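You operate a simulated robot arm through the tools that you are given. There is no shell and no other tool. Be economical: measure what you need, move in short steps, check, and stop when the job is done.

You run a simulated robot arm. Do the job below in one go: nothing can be reset, and whatever is moved stays where it is left.

Task
Shut both clamps of the blue fixture, then run the blue and green screws home.
Fine: use the bench driver as it is set and stand it back in its holder.
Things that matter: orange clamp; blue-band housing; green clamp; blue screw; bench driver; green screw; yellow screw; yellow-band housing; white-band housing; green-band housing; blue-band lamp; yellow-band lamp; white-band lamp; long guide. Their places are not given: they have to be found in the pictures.

It is judged by the outcome, as a careful person would: the job done as asked, and still so three seconds after it is handed in. It fails if anything else is knocked over, pushed out of place, dropped, spilled or broken.

Robot
A 6-joint arm with a two-finger parallel gripper, fixed in place. Base frame: the origin is at the foot of the arm, x ahead of it, y to its left, z up; the work surface is at about z = 750. Readings come in mm, degrees, newtons and seconds.
With the tool pointing down near the work surface it reaches from about 260 to 680 mm from the base axis. Its first joint turns from -66.0 to 66.0 degrees. Payload 2.9 kg.
Tool frame: the origin (TCP) lies between the finger pads and is the grasp point; the fingertips stand 30 mm ahead of it; z points along the fingers, y is the line along which they close. Largest opening 110 mm; finger width 20, thickness 10; the body of the gripper, 48 by 112 mm, starts 55 mm behind the TCP.
Orientation is told as [roll, pitch, yaw] about the base's x, y, z axes, in that order, counted from this pose: with the fingers straight down and closing along the base's y, the tool's x points along the base's -x, its y along +y and its z along -z.

Tools
- The arm moves only by the tool arm_command. Its argument "moves" is a list of rows, each a list of 3 entries, a list of its own where there are three numbers: the turn, a rotation vector about the base's x, y, z in units of 4 degrees (1.0 is 4 degrees), then the shift along the base's x, y, z in units of 40 mm (1.0 is 40 mm), then the gripper command, from -1 (fully open) to 1 (shut), values between in proportion. In form: [[[wx, wy, wz], [x, y, z], fingers], ...]. A call has 1 to 8 rows; each row shifts and turns the commanded pose from where the row before left it. A call with a number of a shift or a turn outside -1 to 1 is refused whole. A row lasts 0.2 s, in which the tool goes at most 50 mm and 8.6 degrees; a call with a longer step from one row to the next is refused whole, and so is a gripper value outside its range. Where a pose cannot be reached the arm comes as near as it can. A force on the tool above 40 N (or 10 N above the force at the start of the call, whichever is more), or a blocked arm, ends the call early, and 0.2 s more pass. The fingers move at their own pace (about 108 mm/s each) and stop on an object; they squeeze with about 39 N. The grip force told is the motor's: it shows also when the fingers shut on nothing. Time passes only in rows, and 0.2 s behind the last, so rows that do not move let the fingers close. The reply holds the time, the measured pose of the TCP, the force on the tool along the base axes, the opening and the grip force, in the units named above and with some noise.
- Cameras (640 x 400 px; columns grow to the right, rows downward): "scene" is fixed at [96.6, 461.1, 1377.2]; the picture's right is [-0.45, -0.89, 0.00], its down [-0.57, 0.28, -0.77] and it looks along [0.69, -0.35, -0.64] (base axes); focal length 260 px, centre (320, 200). "wrist" rides on the gripper at [-36, 0, -57] in the tool frame; the picture's right is [0.00, -1.00, 0.00], its down [0.97, 0.00, -0.24] and it looks along [0.24, 0.00, 0.97] (tool axes); focal length 218 px, centre (320, 200).
- capture(camera): a new picture of that camera. No time passes.
- pixel_to_xyz(camera, pixels): for up to 12 pixels [column, row] of the newest picture of that camera ("zoom" is the newest enlarged one), the place [x, y, z] in the base frame of the surface seen there, good to about 3 mm. No time passes.
- zoom(camera, box): a new picture of the part [left, top, right, bottom] of that camera's present view, enlarged. No time passes.
- job_done(): hands the job in; it is judged then, once.

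Work in short steps. Measure before you move; look again where a grasp or a placing could have gone wrong, and mend it. You have 80 turns and 54 pictures in all, those below and enlarged ones among them. Open the gripper and draw the arm clear of the work before you hand the job in, unless the task says otherwise; then end with one line.

The tools are called after "Emit:" as name(argument=value, ...) on one line, values as JSON. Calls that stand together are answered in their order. arm_command: Moves the arm, as the interface text tells. Its arguments: {"type":"object","properties":{"moves":{"type":"array","items":{"type":"array"}}},"required":["moves"]} The other tools are called the same way: capture (camera) takes a picture; pixel_to_xyz (camera, pixels) gives the place of the surface under pixels of a picture; zoom (camera, box) takes an enlarged picture of a part of a camera's view; job_done () hands the job in.

At the start:

```text
t: 0.0
tcp_pos: [337.3, 174.8, 1201.9]
ee_rot: [0.0, 0.0, 0.0]
ft_force: [-0.2, 0.6, 0.3]
gripper_width: 110.1
grip_force: 0.1
```

scene: 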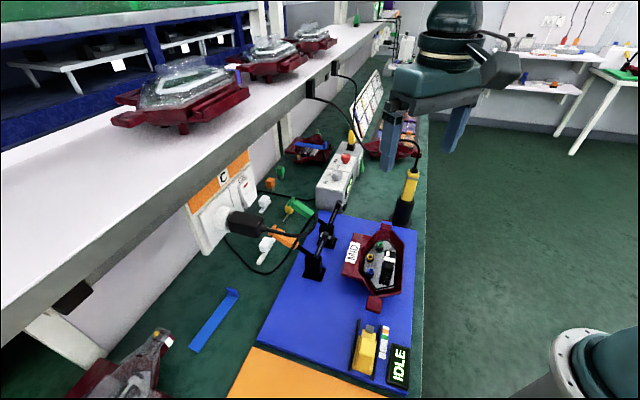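
wrist: 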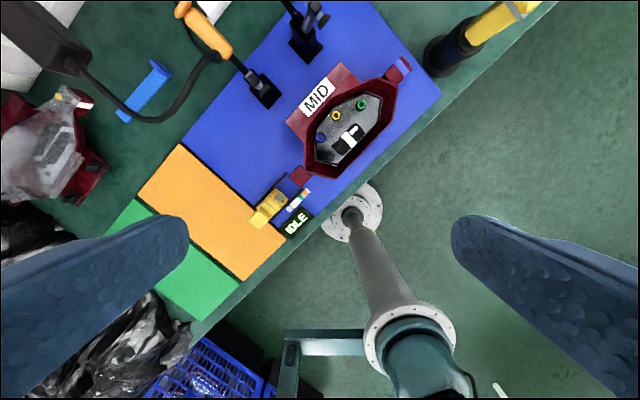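

The scene shows the blue fixture with two toggle clamps (near 325,240), a housing marked MID (375,265), and the driver in its holder (405,195). I zoom in for detail.

Emit:
zoom(camera="scene", box=[220, 180, 440, 320])

Emit:
zoom(camera="wrist", box=[160, 0, 560, 250])

Emit:
zoom(camera="scene", box=[260, 90, 480, 230])

```text
2.86 times, centred on (330, 250) of scene
```

zoom: 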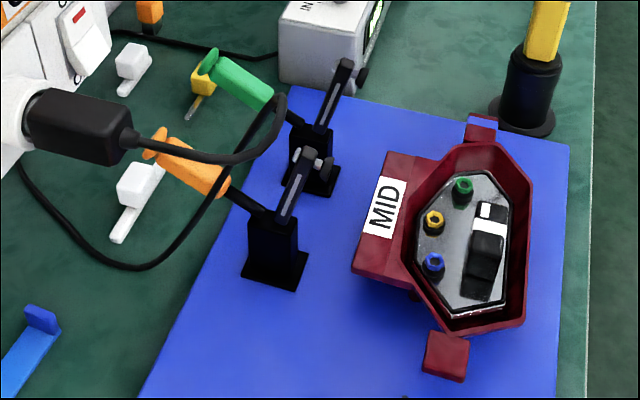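

```text
1.60 times, centred on (360, 125) of wrist
```

zoom: 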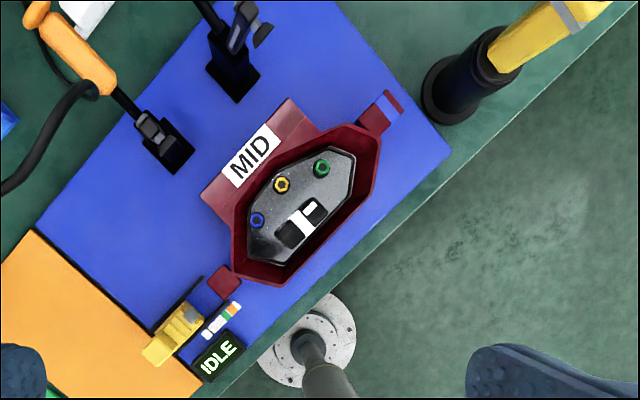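

```text
2.86 times, centred on (370, 160) of scene
```

zoom: 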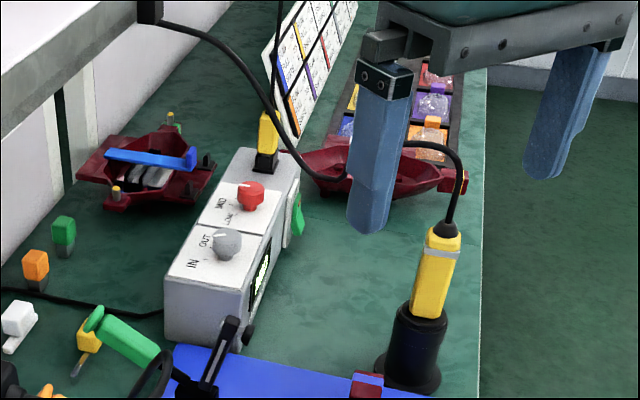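

I measure the key points: clamps, handles, screws, driver.

Emit:
zoom(camera="scene", box=[260, 190, 360, 290])

Emit:
pixel_to_xyz(camera="scene", pixels=[[379, 245], [369, 256], [369, 271], [413, 175], [405, 212], [313, 270], [327, 242], [280, 237], [302, 207], [338, 205], [326, 234], [355, 252]])

Emit:
pixel_to_xyz(camera="wrist", pixels=[[320, 137], [336, 115], [361, 104], [265, 90], [306, 40], [206, 30], [185, 8], [310, 8], [254, 78], [316, 92], [400, 68], [300, 176]])

```text
4.00 times, centred on (310, 240) of scene
```

zoom: 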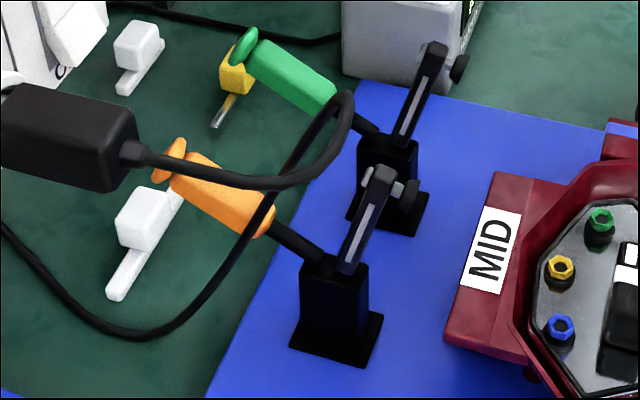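

```text
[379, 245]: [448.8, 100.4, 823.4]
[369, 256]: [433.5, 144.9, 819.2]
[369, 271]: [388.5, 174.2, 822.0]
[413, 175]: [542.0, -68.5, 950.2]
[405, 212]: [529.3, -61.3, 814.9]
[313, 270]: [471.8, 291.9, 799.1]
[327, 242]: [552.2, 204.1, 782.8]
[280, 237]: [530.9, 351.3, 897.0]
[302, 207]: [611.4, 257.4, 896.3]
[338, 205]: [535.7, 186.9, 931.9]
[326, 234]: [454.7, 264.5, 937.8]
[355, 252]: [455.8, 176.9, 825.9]
```

```text
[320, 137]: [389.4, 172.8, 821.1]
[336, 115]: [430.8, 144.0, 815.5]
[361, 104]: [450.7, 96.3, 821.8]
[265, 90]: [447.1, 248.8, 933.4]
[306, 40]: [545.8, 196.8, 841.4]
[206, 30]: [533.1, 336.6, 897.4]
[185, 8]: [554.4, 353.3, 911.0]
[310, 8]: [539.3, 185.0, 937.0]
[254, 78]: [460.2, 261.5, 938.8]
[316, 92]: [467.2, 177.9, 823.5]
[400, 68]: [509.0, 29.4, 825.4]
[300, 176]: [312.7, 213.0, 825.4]
```

Now the shelf edge, cable, plug and driver tilt need measuring, since the arm has to work beneath them.

Emit:
pixel_to_xyz(camera="scene", pixels=[[300, 100], [250, 140], [150, 225], [60, 295], [245, 225], [332, 205], [310, 225], [285, 237], [260, 270], [195, 240], [340, 75], [417, 150]])

Emit:
zoom(camera="scene", box=[380, 130, 440, 240])

Emit:
zoom(camera="scene", box=[330, 300, 430, 400])

```text
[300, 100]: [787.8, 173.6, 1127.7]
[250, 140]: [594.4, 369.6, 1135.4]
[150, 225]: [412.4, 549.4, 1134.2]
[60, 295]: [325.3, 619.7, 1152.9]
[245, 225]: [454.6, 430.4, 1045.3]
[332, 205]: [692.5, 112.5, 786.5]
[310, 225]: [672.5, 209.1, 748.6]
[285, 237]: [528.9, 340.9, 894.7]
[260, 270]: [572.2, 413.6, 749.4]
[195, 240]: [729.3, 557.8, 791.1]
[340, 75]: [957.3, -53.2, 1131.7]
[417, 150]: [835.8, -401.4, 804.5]
```

```text
3.64 times, centred on (410, 185) of scene
```

zoom: 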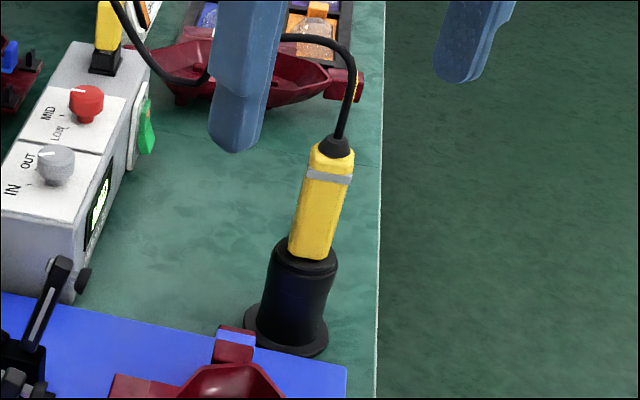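

```text
4.00 times, centred on (380, 350) of scene
```

zoom: 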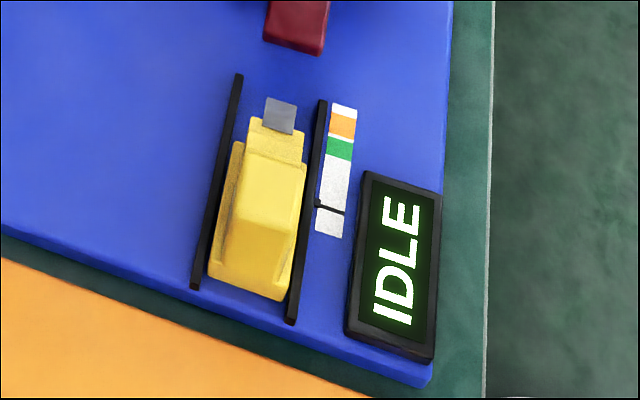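

I measure the cable course, since it passes over the orange handle.

Emit:
zoom(camera="scene", box=[260, 190, 360, 290])

Emit:
pixel_to_xyz(camera="zoom", pixels=[[130, 155], [190, 178], [250, 186], [300, 175], [335, 145], [345, 105], [315, 120], [290, 165], [262, 212], [220, 290], [140, 337], [20, 245]])

Emit:
pixel_to_xyz(camera="zoom", pixels=[[175, 150], [200, 165], [262, 225], [270, 220], [300, 245], [325, 262], [330, 330], [383, 175], [345, 265], [245, 42], [325, 100], [380, 145]])

```text
4.00 times, centred on (310, 240) of scene
```

zoom: 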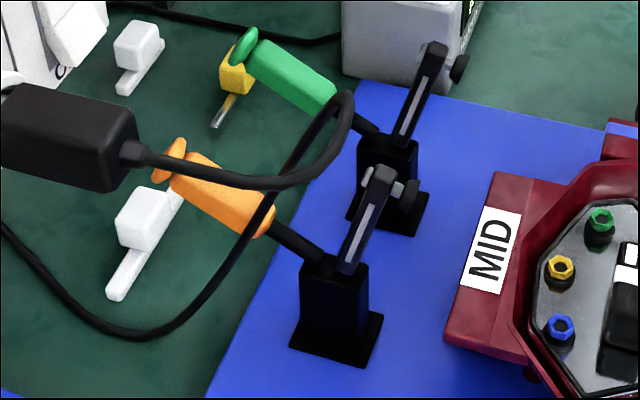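

```text
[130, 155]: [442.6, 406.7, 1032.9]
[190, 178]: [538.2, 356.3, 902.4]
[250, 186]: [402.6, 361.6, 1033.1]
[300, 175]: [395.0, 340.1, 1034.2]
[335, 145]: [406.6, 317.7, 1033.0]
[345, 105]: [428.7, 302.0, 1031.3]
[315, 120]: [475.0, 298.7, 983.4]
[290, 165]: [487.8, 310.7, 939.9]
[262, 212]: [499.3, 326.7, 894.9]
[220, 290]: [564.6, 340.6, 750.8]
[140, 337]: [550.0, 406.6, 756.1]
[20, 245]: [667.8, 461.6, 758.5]
```

```text
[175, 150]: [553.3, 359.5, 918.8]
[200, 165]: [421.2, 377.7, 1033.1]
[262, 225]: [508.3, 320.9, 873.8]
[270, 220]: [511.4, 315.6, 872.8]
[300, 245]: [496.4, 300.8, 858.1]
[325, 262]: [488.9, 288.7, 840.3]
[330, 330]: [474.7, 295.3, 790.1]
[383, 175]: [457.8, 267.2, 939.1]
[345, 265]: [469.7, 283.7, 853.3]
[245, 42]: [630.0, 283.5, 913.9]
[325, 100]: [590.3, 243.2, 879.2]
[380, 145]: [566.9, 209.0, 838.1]
```

The arm bars of both toggle clamps stand up (orange tip near (458,267,939), green (537,186,935)), and a cable passes close beside the orange handle. I'll use the closed fingers as a post, aligned with the clamp plane (yaw -43), starting with a hover above the orange clamp.

Emit:
arm_command(moves=[[[0, 0, -1], [0.332, 0.229, -0.2], 1], [[0, 0, -1], [0.332, 0.229, -0.2], 1], [[0, 0, -1], [0.332, 0.229, -0.2], 1], [[0, 0, -1], [0.332, 0.229, -0.2], 1], [[0, 0, -1], [0.332, 0.229, -0.2], 1], [[0, 0, -1], [0.332, 0.229, -0.2], 1], [[0, 0, -1], [0.332, 0.229, -0.2], 1], [[0, 0, -1], [0.332, 0.229, -0.2], 1]])

Emit:
arm_command(moves=[[[0, 0, -1], [0.332, 0.229, -0.2], 1], [[0, 0, -1], [0.332, 0.229, -0.2], 1], [[0, 0, -0.75], [0.332, 0.229, -0.2], 1]])

Emit:
capture(camera="wrist")

Emit:
capture(camera="scene")

```text
t: 1.8
tcp_pos: [441.8, 250.4, 1139.3]
ee_rot: [0.0, 0.0, -32.1]
ft_force: [-0.9, 0.2, 0.1]
gripper_width: 0.0
grip_force: 38.1
```

```text
t: 2.6
tcp_pos: [483.9, 277.4, 1114.9]
ee_rot: [0.0, 0.0, -43.1]
ft_force: [0.2, -0.2, -0.2]
gripper_width: 0.1
grip_force: 37.7
```

```text
44 pictures are left
```

wrist: 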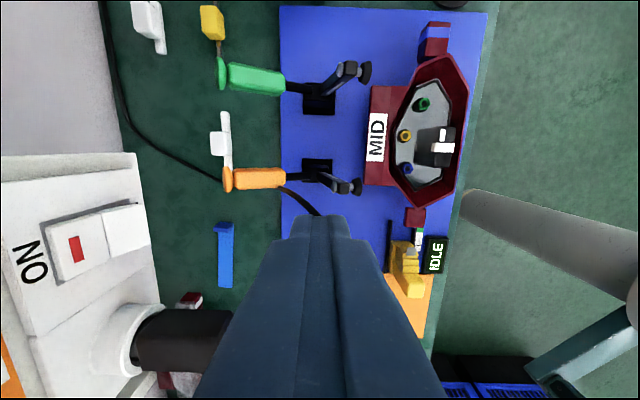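

```text
43 pictures are left
```

scene: 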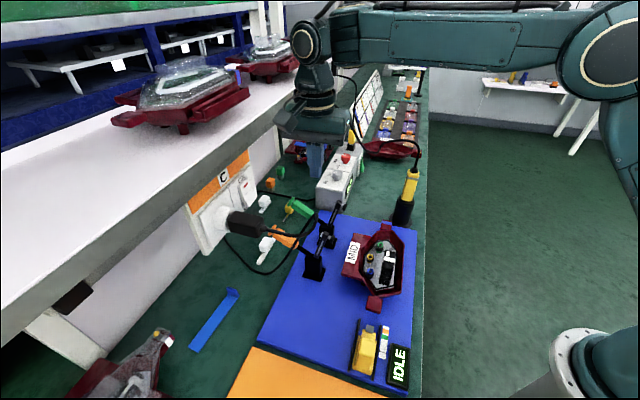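

Pose is as planned (s≈533, p≈163 in the fixture frame); I descend to fingertip height about 925 with a small outward margin.

Emit:
arm_command(moves=[[[0, 0, 0], [0.1, 0.11, -1], 1], [[0, 0, 0], [0, 0, -1], 1], [[0, 0, 0], [0, 0, -1], 1], [[0, 0, 0], [0, 0, -1], 1]])

Emit:
zoom(camera="scene", box=[260, 150, 400, 290])

Emit:
capture(camera="wrist")

```text
t: 3.6
tcp_pos: [489.3, 282.2, 955.4]
ee_rot: [-0.1, 0.0, -43.0]
ft_force: [-0.4, -0.3, 0.1]
gripper_width: 0.0
grip_force: 37.4
```

```text
2.86 times, centred on (330, 220) of scene
```

zoom: 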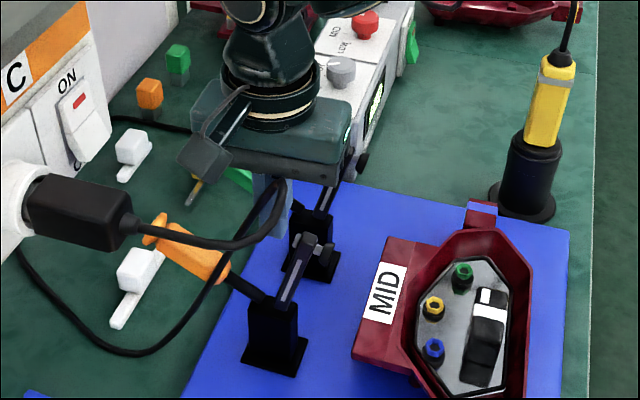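

```text
41 pictures are left
```

wrist: 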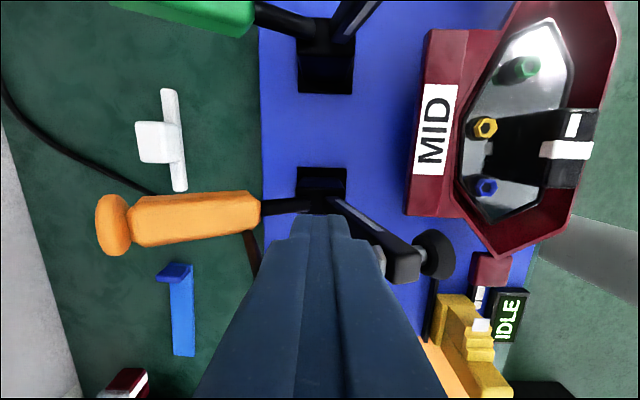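

The post is in the gap behind the bar. I lower 10 mm and push slowly toward the housing, watching forces.

Emit:
arm_command(moves=[[[0, 0, 0], [0, 0, -0.25], 1], [[0, 0, 0], [-0.17, -0.18, 0], 1], [[0, 0, 0], [-0.17, -0.18, 0], 1], [[0, 0, 0], [-0.17, -0.18, 0], 1], [[0, 0, 0], [-0.17, -0.18, -0.05], 1]])

Emit:
capture(camera="wrist")

```text
t: 4.8
tcp_pos: [460.9, 251.8, 942.0]
ee_rot: [-0.1, 0.1, -43.1]
ft_force: [1.2, 0.6, -0.1]
gripper_width: 0.0
grip_force: 37.9
```

```text
40 pictures are left
```

wrist: 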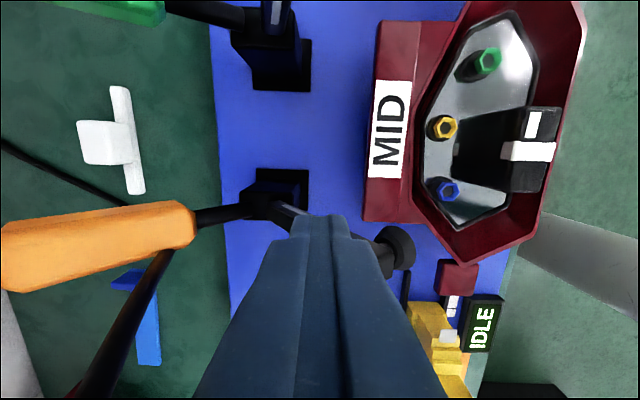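

The handle is rising and the bar is swinging down with little force. I follow the arc, in and down.

Emit:
arm_command(moves=[[[0, 0, 0], [-0.14, -0.15, -0.15], 1], [[0, 0, 0], [-0.12, -0.13, -0.2], 1], [[0, 0, 0], [-0.1, -0.11, -0.25], 1], [[0, 0, 0], [-0.07, -0.07, -0.25], 1]])

Emit:
capture(camera="wrist")

Emit:
zoom(camera="scene", box=[260, 150, 400, 290])

```text
t: 5.8
tcp_pos: [443.4, 233.5, 907.8]
ee_rot: [0.0, 0.0, -43.0]
ft_force: [-0.2, -0.5, -0.1]
gripper_width: 0.0
grip_force: 37.6
```

```text
39 pictures are left
```

wrist: 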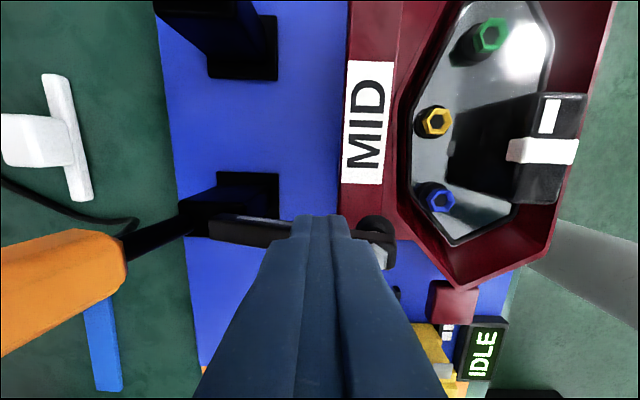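

```text
2.86 times, centred on (330, 220) of scene
```

zoom: 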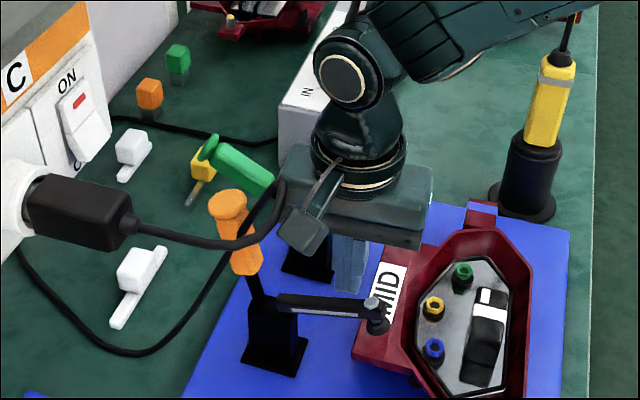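

The bar is nearly horizontal and the handle almost upright. I press down gently until there is resistance.

Emit:
arm_command(moves=[[[0, 0, 0], [0, 0, -0.2], 1], [[0, 0, 0], [0, 0, -0.2], 1], [[0, 0, 0], [0, 0, -0.15], 1]])

Emit:
zoom(camera="scene", box=[260, 170, 400, 290])

```text
t: 6.6
tcp_pos: [441.8, 233.3, 886.8]
ee_rot: [0.0, 0.0, -43.1]
ft_force: [0.1, -0.2, -1.1]
gripper_width: 0.0
grip_force: 37.5
```

```text
3.33 times, centred on (330, 230) of scene
```

zoom: 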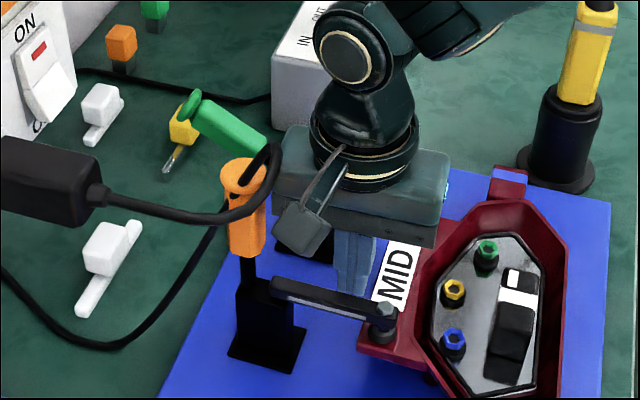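

Still turning freely (1 N). I keep pressing down in small steps.

Emit:
arm_command(moves=[[[0, 0, 0], [0, 0, -0.15], 1], [[0, 0, 0], [0, 0, -0.15], 1], [[0, 0, 0], [0, 0, 0], 1]])

Emit:
zoom(camera="scene", box=[260, 170, 400, 290])

Emit:
pixel_to_xyz(camera="zoom", pixels=[[384, 310], [378, 335], [285, 285], [340, 300], [243, 175], [246, 250], [372, 348]])

```text
t: 7.1
tcp_pos: [442.7, 232.6, 884.2]
ee_rot: [0.0, 0.0, -43.0]
ft_force: [-6.5, -4.8, 12.7]
gripper_width: 0.0
grip_force: 37.4
stopped in row 2: the force on the tool passed its limit (the readings are from after the stop); the commanded pose is now the measured one
```

```text
3.33 times, centred on (330, 230) of scene
```

zoom: 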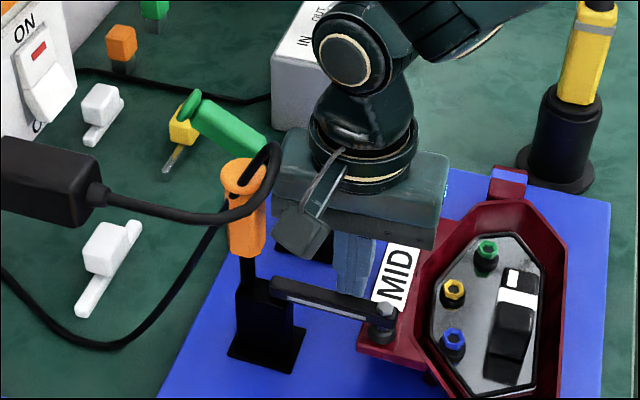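

```text
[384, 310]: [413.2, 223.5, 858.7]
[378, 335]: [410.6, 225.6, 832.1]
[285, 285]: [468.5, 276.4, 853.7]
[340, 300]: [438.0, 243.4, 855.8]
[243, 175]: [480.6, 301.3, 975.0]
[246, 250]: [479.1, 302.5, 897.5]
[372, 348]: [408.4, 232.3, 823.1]
```

Firm stop: bar level at z≈855, pad on the tab, handle upright — orange clamp shut. I rise and move across to the green clamp.

Emit:
arm_command(moves=[[[0, 0, 0], [0, 0, 1], 1], [[0, 0, 0], [0, 0, 1], 1], [[0, 0, 0], [0, 0, 1], 1], [[0, 0, 0], [0.66, -0.68, 0], 1], [[0, 0, 0], [0.66, -0.68, 0], 1], [[0, 0, 0], [0.66, -0.68, 0], 1]])

Emit:
arm_command(moves=[[[0, 0, 0], [0.58, 0.61, 0], 1], [[0, 0, 0], [0.58, 0.61, 0], 1]])

Emit:
capture(camera="wrist")

Emit:
zoom(camera="scene", box=[260, 170, 400, 290])

```text
t: 8.5
tcp_pos: [522.7, 151.6, 1004.4]
ee_rot: [-0.1, 0.0, -42.9]
ft_force: [-0.7, -0.1, -0.2]
gripper_width: 0.0
grip_force: 37.5
```

```text
t: 9.1
tcp_pos: [568.2, 201.5, 1003.8]
ee_rot: [0.1, -0.1, -43.0]
ft_force: [-0.5, 0.1, 0.3]
gripper_width: 0.0
grip_force: 37.6
```

```text
35 pictures are left
```

wrist: 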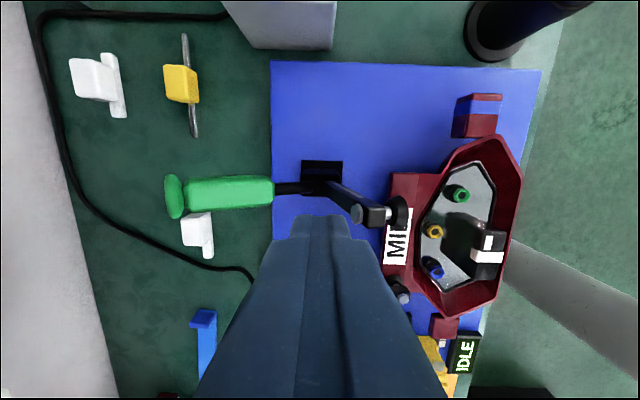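

```text
3.33 times, centred on (330, 230) of scene
```

zoom: 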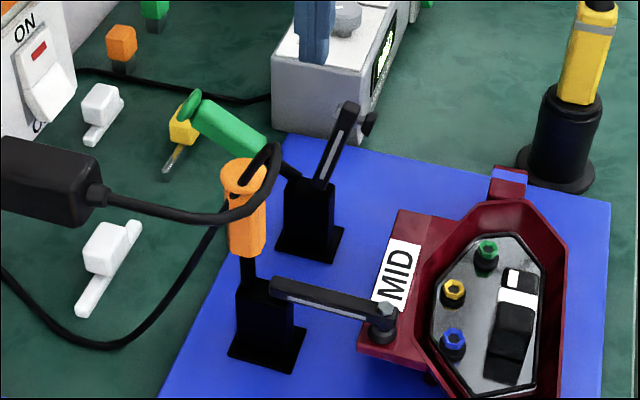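

Orange stays shut. I align with the green clamp's plane (shift about 8 mm in -p), descend behind its bar, and push as before.

Emit:
arm_command(moves=[[[0, 0, 0], [-0.08, 0.21, -0.5], 1], [[0, 0, 0], [0, 0, -1], 1], [[0, 0, 0], [-0.17, -0.18, 0], 1], [[0, 0, 0], [-0.17, -0.18, 0], 1], [[0, 0, 0], [-0.17, -0.18, 0], 1], [[0, 0, 0], [-0.17, -0.18, -0.05], 1]])

Emit:
capture(camera="wrist")

```text
t: 10.5
tcp_pos: [537.4, 179.5, 940.5]
ee_rot: [0.1, 0.1, -42.9]
ft_force: [0.1, 1.5, 0.4]
gripper_width: 0.0
grip_force: 37.8
```

```text
33 pictures are left
```

wrist: 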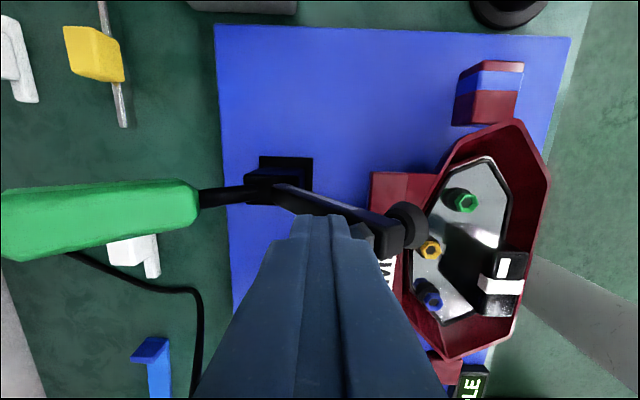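

It is swinging as the orange one did; I continue on the same arc.

Emit:
arm_command(moves=[[[0, 0, 0], [-0.14, -0.15, -0.15], 1], [[0, 0, 0], [-0.12, -0.13, -0.2], 1], [[0, 0, 0], [-0.1, -0.11, -0.25], 1], [[0, 0, 0], [-0.07, -0.07, -0.25], 1], [[0, 0, 0], [0, 0, -0.2], 1], [[0, 0, 0], [0, 0, -0.2], 1], [[0, 0, 0], [0, 0, -0.1], 1]])

Emit:
arm_command(moves=[[[0, 0, 0], [0, 0, -0.1], 1], [[0, 0, 0], [0, 0, -0.1], 1], [[0, 0, 0], [0, 0, -0.1], 1]])

Emit:
zoom(camera="scene", box=[260, 170, 400, 290])

```text
t: 12.1
tcp_pos: [520.3, 162.3, 887.2]
ee_rot: [0.0, -0.2, -42.9]
ft_force: [0.4, 0.8, 0.3]
gripper_width: 0.2
grip_force: 38.0
```

```text
t: 12.8
tcp_pos: [521.1, 162.1, 885.6]
ee_rot: [0.3, -0.1, -43.1]
ft_force: [-6.7, -2.3, 10.9]
gripper_width: 0.0
grip_force: 37.5
stopped in row 3: the force on the tool passed its limit (the readings are from after the stop); the commanded pose is now the measured one
```

```text
3.33 times, centred on (330, 230) of scene
```

zoom: 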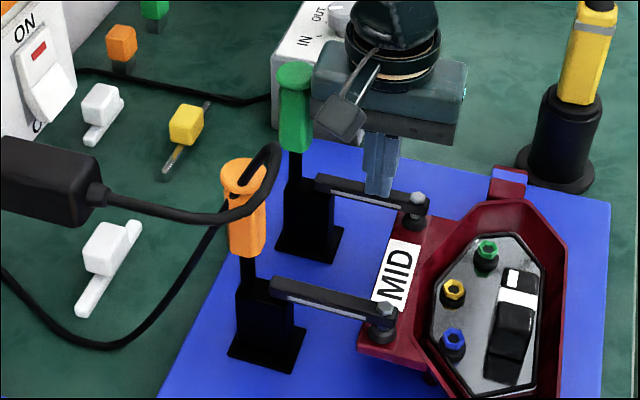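

Both clamps are shut. I rise clear and survey the driver and its holder.

Emit:
arm_command(moves=[[[0, 0, 0], [0, 0, 1], 1], [[0, 0, 0], [0, 0, 1], 1], [[0, 0, 0], [-0.5, -0.6, 1], 1], [[0, 0, 0], [-0.9, -0.6, 0.5], -1], [[0, 0, 0], [-0.9, -0.6, 0.5], -1], [[0, 0, 0], [-0.9, -0.6, 0.5], -1]])

Emit:
zoom(camera="scene", box=[340, 110, 460, 230])

Emit:
pixel_to_xyz(camera="zoom", pixels=[[395, 315], [385, 420], [390, 340], [350, 480], [338, 545], [345, 610], [360, 450], [310, 460], [392, 285], [400, 250], [390, 190], [420, 330]])

Emit:
capture(camera="wrist")

```text
refused: row 3 steps farther than a row can; nothing moved
```

```text
3.33 times, centred on (400, 170) of scene
```

zoom: 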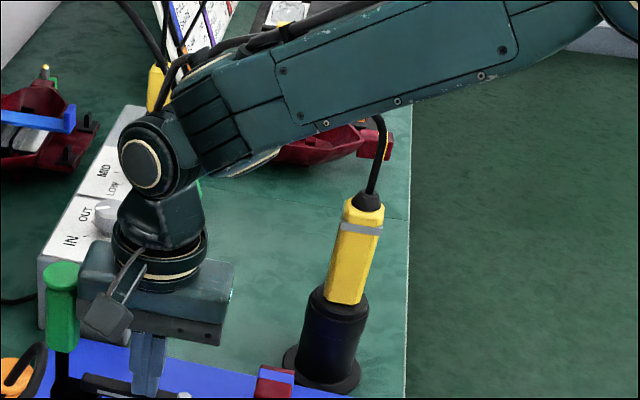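

```text
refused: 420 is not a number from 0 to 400
```

```text
30 pictures are left
```

wrist: 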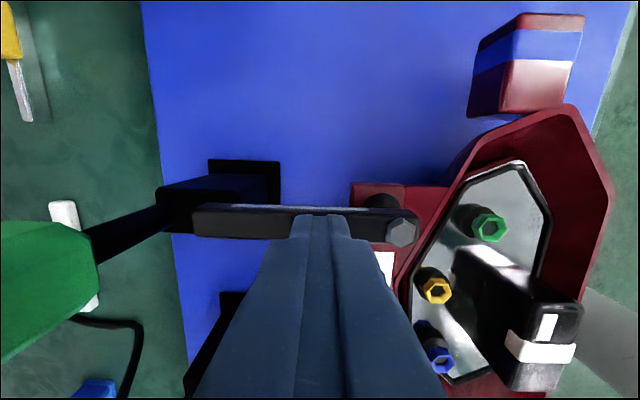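

That move was refused for step length; I redo it with shorter steps and measure the driver on the same zoom.

Emit:
pixel_to_xyz(camera="zoom", pixels=[[366, 200], [360, 215], [352, 250], [345, 295], [335, 310], [330, 340], [320, 375], [374, 170], [380, 135], [345, 300], [375, 245], [290, 360]])

Emit:
arm_command(moves=[[[0, 0, 0], [0, 0, 1], 1], [[0, 0, 0], [0, 0, 1], 1], [[0, 0, 0], [-0.3, -0.3, 0.9], 1], [[0, 0, 0], [-0.8, -0.6, 0.5], -1], [[0, 0, 0], [-0.8, -0.6, 0.5], -1], [[0, 0, 0], [-0.8, -0.6, 0.5], -1]])

Emit:
capture(camera="wrist")

```text
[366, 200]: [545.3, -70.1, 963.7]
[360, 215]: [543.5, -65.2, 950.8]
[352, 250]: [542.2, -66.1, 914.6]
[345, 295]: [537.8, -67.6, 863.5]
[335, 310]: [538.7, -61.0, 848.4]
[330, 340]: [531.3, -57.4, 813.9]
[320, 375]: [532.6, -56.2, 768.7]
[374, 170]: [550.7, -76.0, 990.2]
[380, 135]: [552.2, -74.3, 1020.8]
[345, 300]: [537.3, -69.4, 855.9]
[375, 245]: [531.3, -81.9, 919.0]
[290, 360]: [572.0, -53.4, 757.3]
```

```text
t: 14.2
tcp_pos: [414.5, 76.3, 1059.9]
ee_rot: [0.2, -0.1, -43.0]
ft_force: [0.2, -0.2, 0.2]
gripper_width: 110.1
grip_force: 0.0
```

```text
29 pictures are left
```

wrist: 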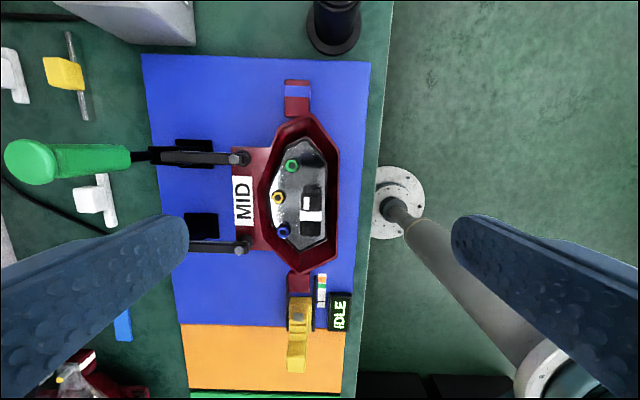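

Both clamps look shut from above. Before choosing a grasp tilt, I measure where the box on the gripper's side sits and how the driver's cable runs.

Emit:
zoom(camera="scene", box=[300, 60, 480, 230])

```text
2.35 times, centred on (390, 145) of scene
```

zoom: 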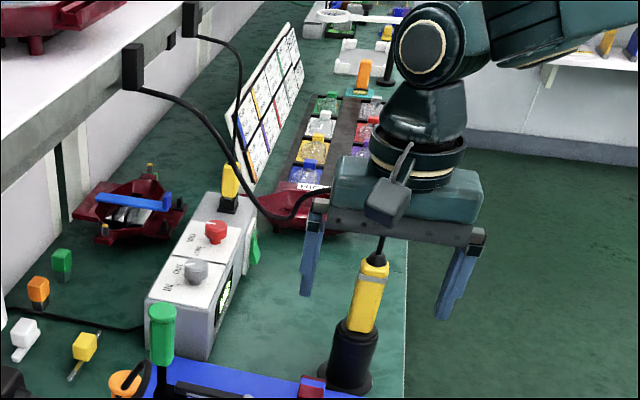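

Emit:
pixel_to_xyz(camera="zoom", pixels=[[388, 205], [375, 200], [405, 155], [340, 185], [470, 190], [300, 205], [270, 210], [220, 140], [150, 92], [382, 240], [320, 190], [378, 262]])

```text
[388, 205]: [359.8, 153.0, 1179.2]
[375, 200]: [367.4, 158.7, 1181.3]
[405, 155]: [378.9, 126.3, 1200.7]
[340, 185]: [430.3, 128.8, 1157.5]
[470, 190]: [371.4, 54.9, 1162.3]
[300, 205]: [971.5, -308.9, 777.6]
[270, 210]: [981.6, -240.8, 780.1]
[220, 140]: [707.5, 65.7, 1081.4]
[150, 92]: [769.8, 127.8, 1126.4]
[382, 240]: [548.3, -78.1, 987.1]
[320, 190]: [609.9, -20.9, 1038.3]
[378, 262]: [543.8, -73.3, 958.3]
```

I look closely at the driver's faces to choose the closing direction.

Emit:
zoom(camera="scene", box=[390, 160, 425, 230])

Emit:
pixel_to_xyz(camera="zoom", pixels=[[290, 120], [315, 120], [340, 120], [365, 120], [380, 120], [280, 180], [310, 180], [340, 180], [365, 180], [250, 260], [300, 260], [345, 260]])

```text
5.71 times, centred on (408, 195) of scene
```

zoom: 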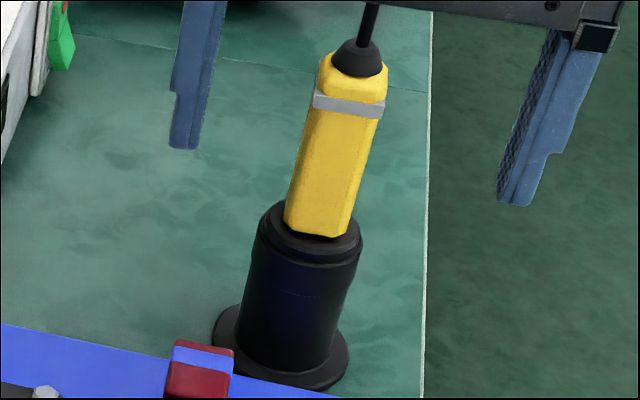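

```text
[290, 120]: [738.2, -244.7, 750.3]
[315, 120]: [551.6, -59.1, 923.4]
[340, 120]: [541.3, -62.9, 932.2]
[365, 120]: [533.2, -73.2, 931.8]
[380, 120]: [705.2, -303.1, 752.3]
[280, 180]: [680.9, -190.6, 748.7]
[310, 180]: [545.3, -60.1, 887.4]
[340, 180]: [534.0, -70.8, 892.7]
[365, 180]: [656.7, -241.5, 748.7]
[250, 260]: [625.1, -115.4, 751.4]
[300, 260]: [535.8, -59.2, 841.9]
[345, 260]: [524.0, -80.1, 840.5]
```

The driver body is a square about 28 mm wide, aligned with the fixture, its axis near (549,-75), boot top about z 985 with the cable above. I'll grip it with the tool tilted 60° (pointing along (+0.73,-0.68) and down) so that the cable stays clear; I tilt while moving to a pre-grasp point.

Emit:
arm_command(moves=[[[-0.684, -0.729, 0], [0.13, -0.163, -0.15], -1], [[-0.684, -0.729, 0], [0.13, -0.163, -0.15], -1], [[-0.684, -0.729, 0], [0.13, -0.163, -0.15], -1], [[-0.684, -0.729, 0], [0.13, -0.163, -0.15], -1], [[-0.684, -0.729, 0], [0.13, -0.163, -0.15], -1], [[-0.684, -0.729, 0], [0.13, -0.163, -0.15], -1], [[-0.684, -0.729, 0], [0.13, -0.163, -0.15], -1], [[-0.684, -0.729, 0], [0.13, -0.163, -0.15], -1]])

Emit:
arm_command(moves=[[[-0.684, -0.729, 0], [0.13, -0.163, -0.15], -1], [[-0.684, -0.729, 0], [0.13, -0.163, -0.15], -1], [[-0.684, -0.729, 0], [0.13, -0.163, -0.15], -1], [[-0.684, -0.729, 0], [0.13, -0.163, -0.15], -1], [[-0.684, -0.729, 0], [0.13, -0.163, -0.15], -1], [[-0.684, -0.729, 0], [0.13, -0.163, -0.15], -1], [[-0.684, -0.729, 0], [0.13, -0.163, -0.15], -1]])

Emit:
capture(camera="wrist")

Emit:
capture(camera="scene")

```text
t: 15.9
tcp_pos: [454.9, 25.7, 1010.5]
ee_rot: [0.1, -32.2, -43.0]
ft_force: [-0.2, 0.4, 0.9]
gripper_width: 110.0
grip_force: 0.1
```

```text
t: 17.6
tcp_pos: [493.0, -19.7, 967.7]
ee_rot: [-0.2, -60.3, -42.9]
ft_force: [0.1, -0.4, 0.3]
gripper_width: 109.9
grip_force: 0.1
```

```text
26 pictures are left
```

wrist: 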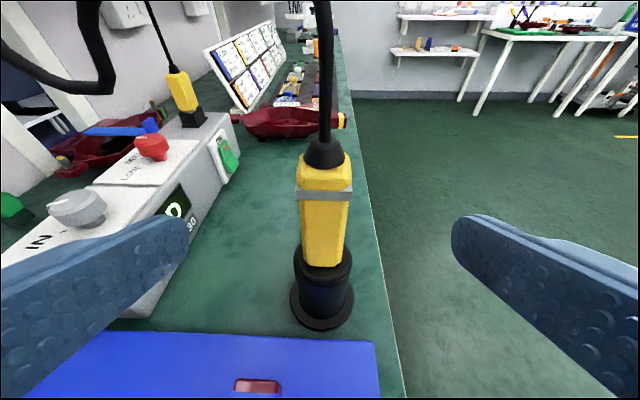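

```text
25 pictures are left
```

scene: 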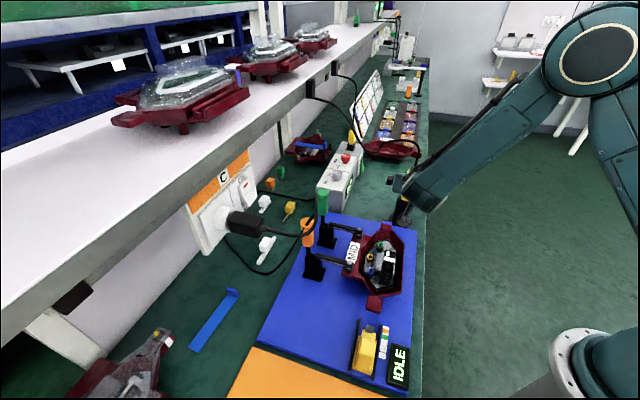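

The driver is centred ahead (column ~322). I check where its cable runs relative to the camera and gripper before going in.

Emit:
pixel_to_xyz(camera="wrist", pixels=[[324, 100], [323, 50], [320, 10], [90, 10], [103, 60], [98, 90], [50, 75], [10, 60], [325, 140], [325, 172], [324, 230], [322, 270]])

Emit:
zoom(camera="scene", box=[320, 90, 480, 250])

```text
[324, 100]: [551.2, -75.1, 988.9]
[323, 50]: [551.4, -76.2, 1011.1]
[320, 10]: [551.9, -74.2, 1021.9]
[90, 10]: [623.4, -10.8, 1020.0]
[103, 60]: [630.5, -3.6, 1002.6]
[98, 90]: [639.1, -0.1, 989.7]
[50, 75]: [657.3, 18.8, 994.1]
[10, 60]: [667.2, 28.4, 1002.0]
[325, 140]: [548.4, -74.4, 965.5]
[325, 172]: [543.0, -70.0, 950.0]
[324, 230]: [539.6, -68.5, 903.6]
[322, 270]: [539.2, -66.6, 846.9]
```

```text
2.50 times, centred on (400, 170) of scene
```

zoom: 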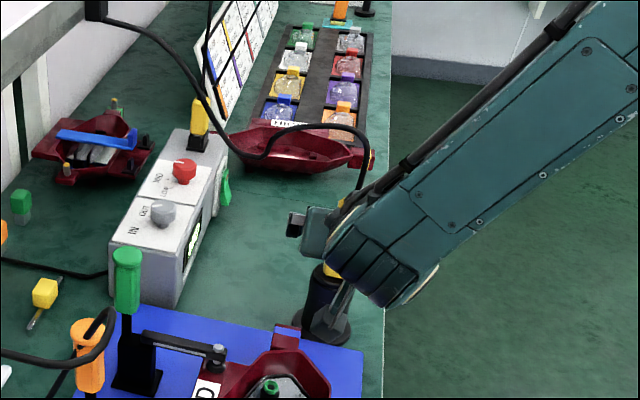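

Cable arcs away from our side, so the approach is clear. I move in along the tool axis to the driver's axis (550,-75.5,925).

Emit:
arm_command(moves=[[[0, 0, 0], [0.356, -0.349, -0.267], -1], [[0, 0, 0], [0.356, -0.349, -0.267], -1], [[0, 0, 0], [0.356, -0.349, -0.267], -1], [[0, 0, 0], [0.356, -0.349, -0.267], -1]])

Emit:
capture(camera="wrist")

```text
t: 18.6
tcp_pos: [549.5, -74.2, 926.0]
ee_rot: [-0.1, -60.2, -42.8]
ft_force: [0.1, 1.3, 1.2]
gripper_width: 110.0
grip_force: 0.1
```

```text
23 pictures are left
```

wrist: 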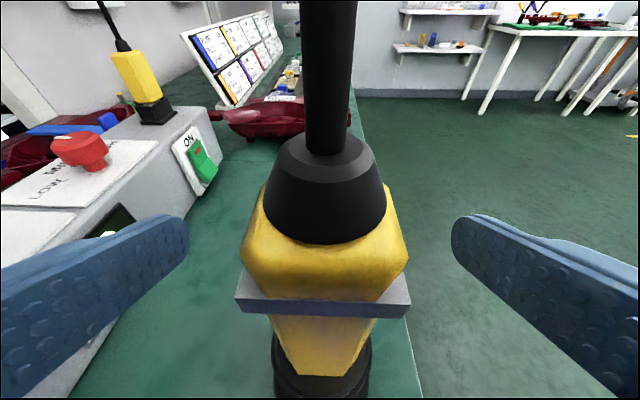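

The driver is centred between the pads and its faces are square to them. I close.

Emit:
arm_command(moves=[[[0, 0, 0], [0, 0, 0], 1], [[0, 0, 0], [0, 0, 0], 1], [[0, 0, 0], [0, 0, 0], 1], [[0, 0, 0], [0, 0, 0], 1]])

Emit:
arm_command(moves=[[[0, 0, 0], [0, 0, 0.5], 1], [[0, 0, 0], [0, 0, 0.5], 1]])

```text
t: 19.6
tcp_pos: [549.5, -74.9, 926.5]
ee_rot: [-0.2, -60.1, -42.7]
ft_force: [0.2, -3.4, -1.1]
gripper_width: 33.6
grip_force: 38.5
```

```text
t: 20.1
tcp_pos: [549.6, -73.9, 964.9]
ee_rot: [-0.1, -60.1, -42.7]
ft_force: [-0.3, -0.5, -3.9]
gripper_width: 33.9
grip_force: 38.9
```

Gripped (width 33.7) and lifting freely with about 4 N weight. I lift clear of the holder and look.

Emit:
arm_command(moves=[[[0, 0, 0], [0, 0, 0.8], 1], [[0, 0, 0], [0, 0, 0.8], 1], [[0, 0, 0], [0, 0, 0.8], 1]])

Emit:
zoom(camera="scene", box=[340, 90, 460, 240])

```text
t: 20.9
tcp_pos: [547.3, -73.1, 1060.9]
ee_rot: [-0.1, -60.1, -42.8]
ft_force: [-0.1, 0.1, -3.6]
gripper_width: 33.8
grip_force: 38.6
```

```text
2.67 times, centred on (400, 165) of scene
```

zoom: 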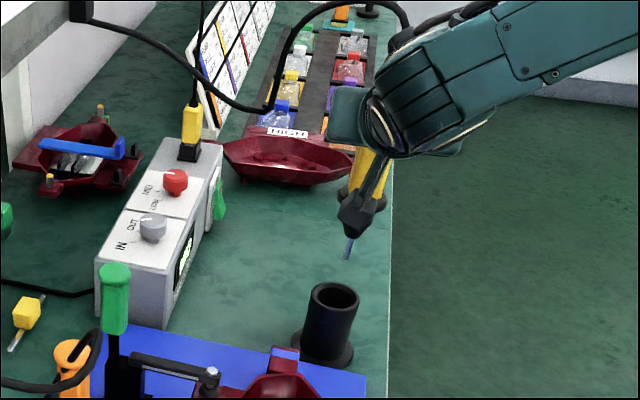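

The driver is out; its bit tip is visible near zoom (347,255). I measure the tip and the empty holder (for the return).

Emit:
zoom(camera="scene", box=[380, 140, 440, 230])

```text
4.44 times, centred on (410, 185) of scene
```

zoom: 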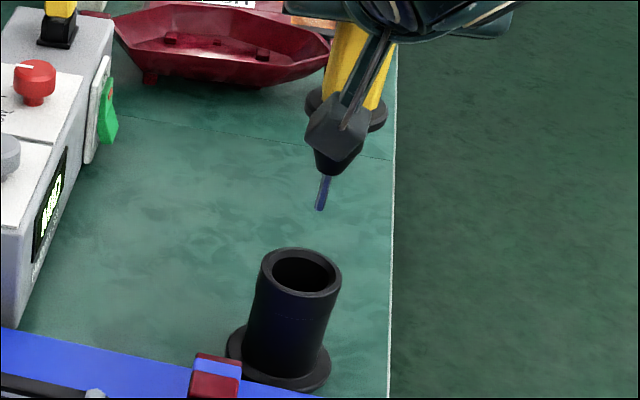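

Emit:
pixel_to_xyz(camera="zoom", pixels=[[319, 208], [322, 195], [325, 182], [332, 165], [272, 258], [335, 282], [300, 250], [285, 290], [232, 345], [328, 370]])

```text
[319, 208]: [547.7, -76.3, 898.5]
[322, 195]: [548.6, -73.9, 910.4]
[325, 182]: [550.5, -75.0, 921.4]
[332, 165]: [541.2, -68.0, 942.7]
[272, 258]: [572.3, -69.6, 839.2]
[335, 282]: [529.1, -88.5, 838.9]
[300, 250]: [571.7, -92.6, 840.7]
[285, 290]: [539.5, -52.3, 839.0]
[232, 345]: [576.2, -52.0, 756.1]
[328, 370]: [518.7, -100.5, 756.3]
```

Bit tip is about 164 mm below the TCP, essentially on its axis; holder centre matches (549.5,-75). I carry the driver high toward the blue screw, stopping with the tip ~35 mm above it.

Emit:
arm_command(moves=[[[0, 0, 0], [-0.494, 0.775, 0], 1], [[0, 0, 0], [-0.494, 0.775, 0], 1], [[0, 0, 0], [-0.494, 0.775, 0], 1], [[0, 0, 0], [-0.494, 0.775, 0], 1], [[0, 0, 0], [-0.494, 0.775, 0], 1], [[0, 0, 0], [-0.494, 0.775, 0], 1], [[0, 0, 0], [-0.494, 0.775, -0.4], 1], [[0, 0, 0], [-0.494, 0.775, -0.4], 1]])

Emit:
zoom(camera="scene", box=[310, 150, 450, 300])

```text
t: 22.8
tcp_pos: [389.5, 172.5, 1030.1]
ee_rot: [-0.1, -60.2, -42.9]
ft_force: [0.0, 0.2, -2.7]
gripper_width: 33.9
grip_force: 39.4
```

```text
2.67 times, centred on (380, 225) of scene
```

zoom: 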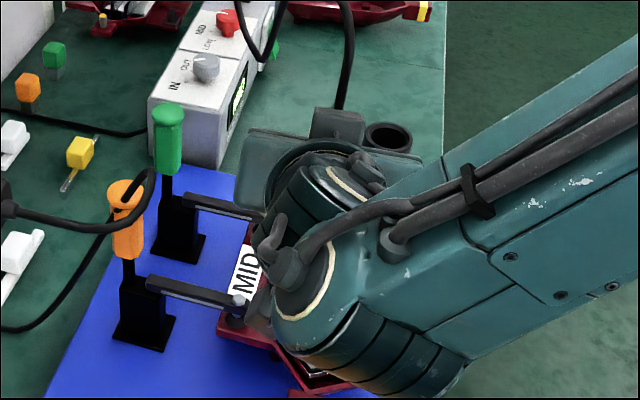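

The arm hides the screw from the scene camera; I check the wrist view.

Emit:
capture(camera="wrist")

```text
19 pictures are left
```

wrist: 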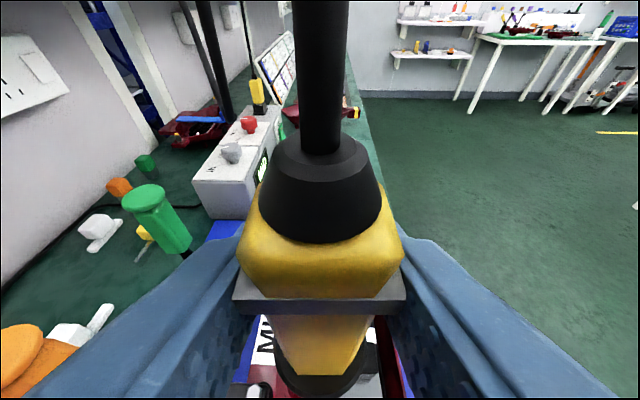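

Neither camera shows the tip. I turn the tool about the vertical through the TCP so that the wrist comes round to the base side and opens the scene camera's view.

Emit:
arm_command(moves=[[[0, 0, 1], [0, 0, 0], 1], [[0, 0, 1], [0, 0, 0], 1], [[0, 0, 1], [0, 0, 0], 1], [[0, 0, 1], [0, 0, 0], 1], [[0, 0, 1], [0, 0, 0], 1], [[0, 0, 1], [0, 0, 0], 1], [[0, 0, 1], [0, 0, 0], 1], [[0, 0, 1], [0, 0, 0], 1]])

Emit:
arm_command(moves=[[[0, 0, 1], [0, 0, 0], 1], [[0, 0, 1], [0, 0, 0], 1], [[0, 0, 1], [0, 0, 0], 1], [[0, 0, 1], [0, 0, 0], 1]])

Emit:
zoom(camera="scene", box=[320, 190, 430, 310])

```text
t: 24.6
tcp_pos: [390.1, 173.3, 1028.8]
ee_rot: [-0.1, -60.2, -10.8]
ft_force: [-0.3, -0.2, -3.6]
gripper_width: 34.1
grip_force: 39.2
```

```text
t: 25.6
tcp_pos: [389.6, 173.6, 1029.0]
ee_rot: [-0.2, -60.2, 5.2]
ft_force: [-0.8, -0.2, -3.8]
gripper_width: 33.7
grip_force: 39.2
```

```text
3.33 times, centred on (375, 250) of scene
```

zoom: 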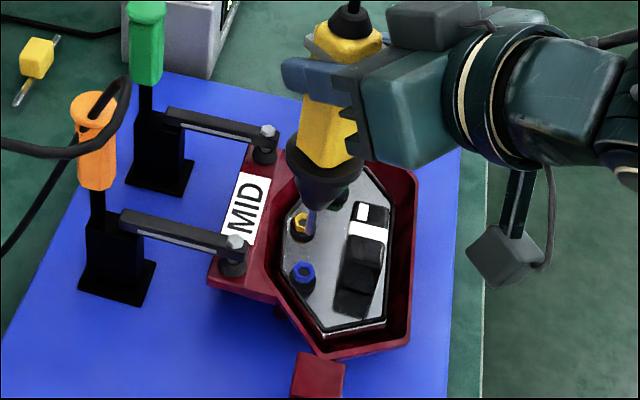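

Now the bit (zoom 308,235) and the blue screw (303,272) are both visible. I measure both.

Emit:
zoom(camera="scene", box=[355, 235, 395, 285])

```text
8.00 times, centred on (375, 260) of scene
```

zoom: 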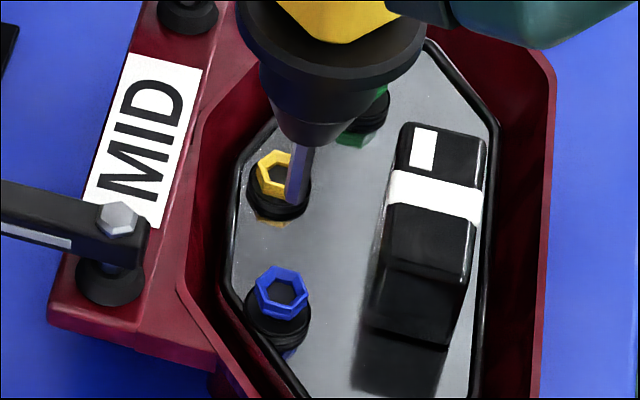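

Emit:
pixel_to_xyz(camera="zoom", pixels=[[265, 276], [282, 270], [299, 277], [303, 298], [283, 314], [262, 305], [281, 294], [293, 200], [296, 185], [299, 165], [302, 152], [289, 190]])

```text
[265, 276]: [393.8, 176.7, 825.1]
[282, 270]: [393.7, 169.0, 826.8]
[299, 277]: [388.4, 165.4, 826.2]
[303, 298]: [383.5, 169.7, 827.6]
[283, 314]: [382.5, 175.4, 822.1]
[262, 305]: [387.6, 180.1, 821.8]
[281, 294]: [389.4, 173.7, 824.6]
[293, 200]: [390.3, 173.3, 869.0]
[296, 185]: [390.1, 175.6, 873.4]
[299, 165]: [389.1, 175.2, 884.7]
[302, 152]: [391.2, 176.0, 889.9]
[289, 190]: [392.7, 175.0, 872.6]
```

The bit axis appears ~4 mm ahead of the screw in x. I shift by -4 mm in x and lower so the tip is ~8 mm above the screw, then compare again.

Emit:
arm_command(moves=[[[0, 0, 0], [-0.1, 0, -0.25], 1], [[0, 0, 0], [0, 0, -0.25], 1], [[0, 0, 0], [0, 0, -0.2], 1]])

Emit:
zoom(camera="scene", box=[355, 245, 385, 285])

```text
t: 26.4
tcp_pos: [386.4, 174.2, 1002.5]
ee_rot: [-0.1, -60.2, 5.3]
ft_force: [0.2, 0.0, -3.5]
gripper_width: 33.5
grip_force: 39.4
```

```text
10.00 times, centred on (370, 265) of scene
```

zoom: 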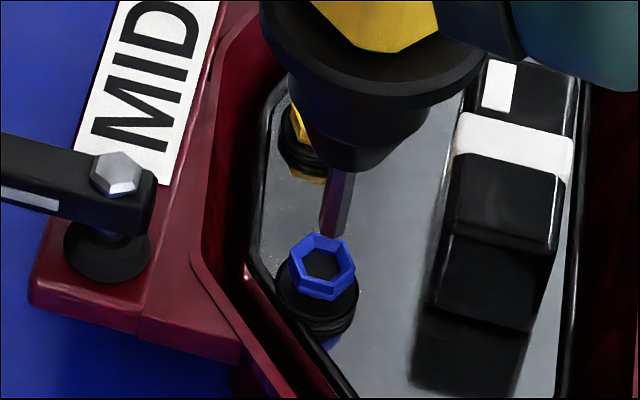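

Emit:
pixel_to_xyz(camera="zoom", pixels=[[333, 233], [325, 230], [334, 225], [336, 210], [338, 195], [343, 228], [300, 245], [322, 238], [350, 255], [345, 282], [318, 294], [295, 275]])

```text
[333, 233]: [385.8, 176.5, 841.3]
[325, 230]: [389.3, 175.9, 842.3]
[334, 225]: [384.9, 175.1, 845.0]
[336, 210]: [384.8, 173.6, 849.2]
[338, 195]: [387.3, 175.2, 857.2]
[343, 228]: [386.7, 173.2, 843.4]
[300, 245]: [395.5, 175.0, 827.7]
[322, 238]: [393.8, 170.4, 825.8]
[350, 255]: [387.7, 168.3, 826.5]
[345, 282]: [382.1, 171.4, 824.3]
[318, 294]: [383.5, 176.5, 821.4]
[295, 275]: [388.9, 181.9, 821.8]
```

Tip and socket nearly coincide; a +1.2 mm y trim remains. I descend slowly until contact.

Emit:
arm_command(moves=[[[0, 0, 0], [0.008, 0.03, -0.1], 1], [[0, 0, 0], [0, 0, -0.1], 1], [[0, 0, 0], [0, 0, -0.06], 1], [[0, 0, 0], [0, 0, -0.06], 1], [[0, 0, 0], [0, 0, -0.06], 1]])

Emit:
zoom(camera="scene", box=[355, 245, 385, 285])

```text
t: 27.6
tcp_pos: [386.4, 173.7, 987.4]
ee_rot: [-0.2, -60.2, 5.3]
ft_force: [-0.7, -0.4, -2.5]
gripper_width: 33.6
grip_force: 37.9
```

```text
10.00 times, centred on (370, 265) of scene
```

zoom: 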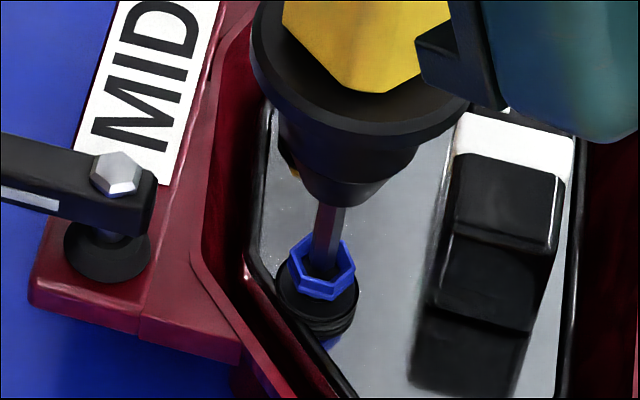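

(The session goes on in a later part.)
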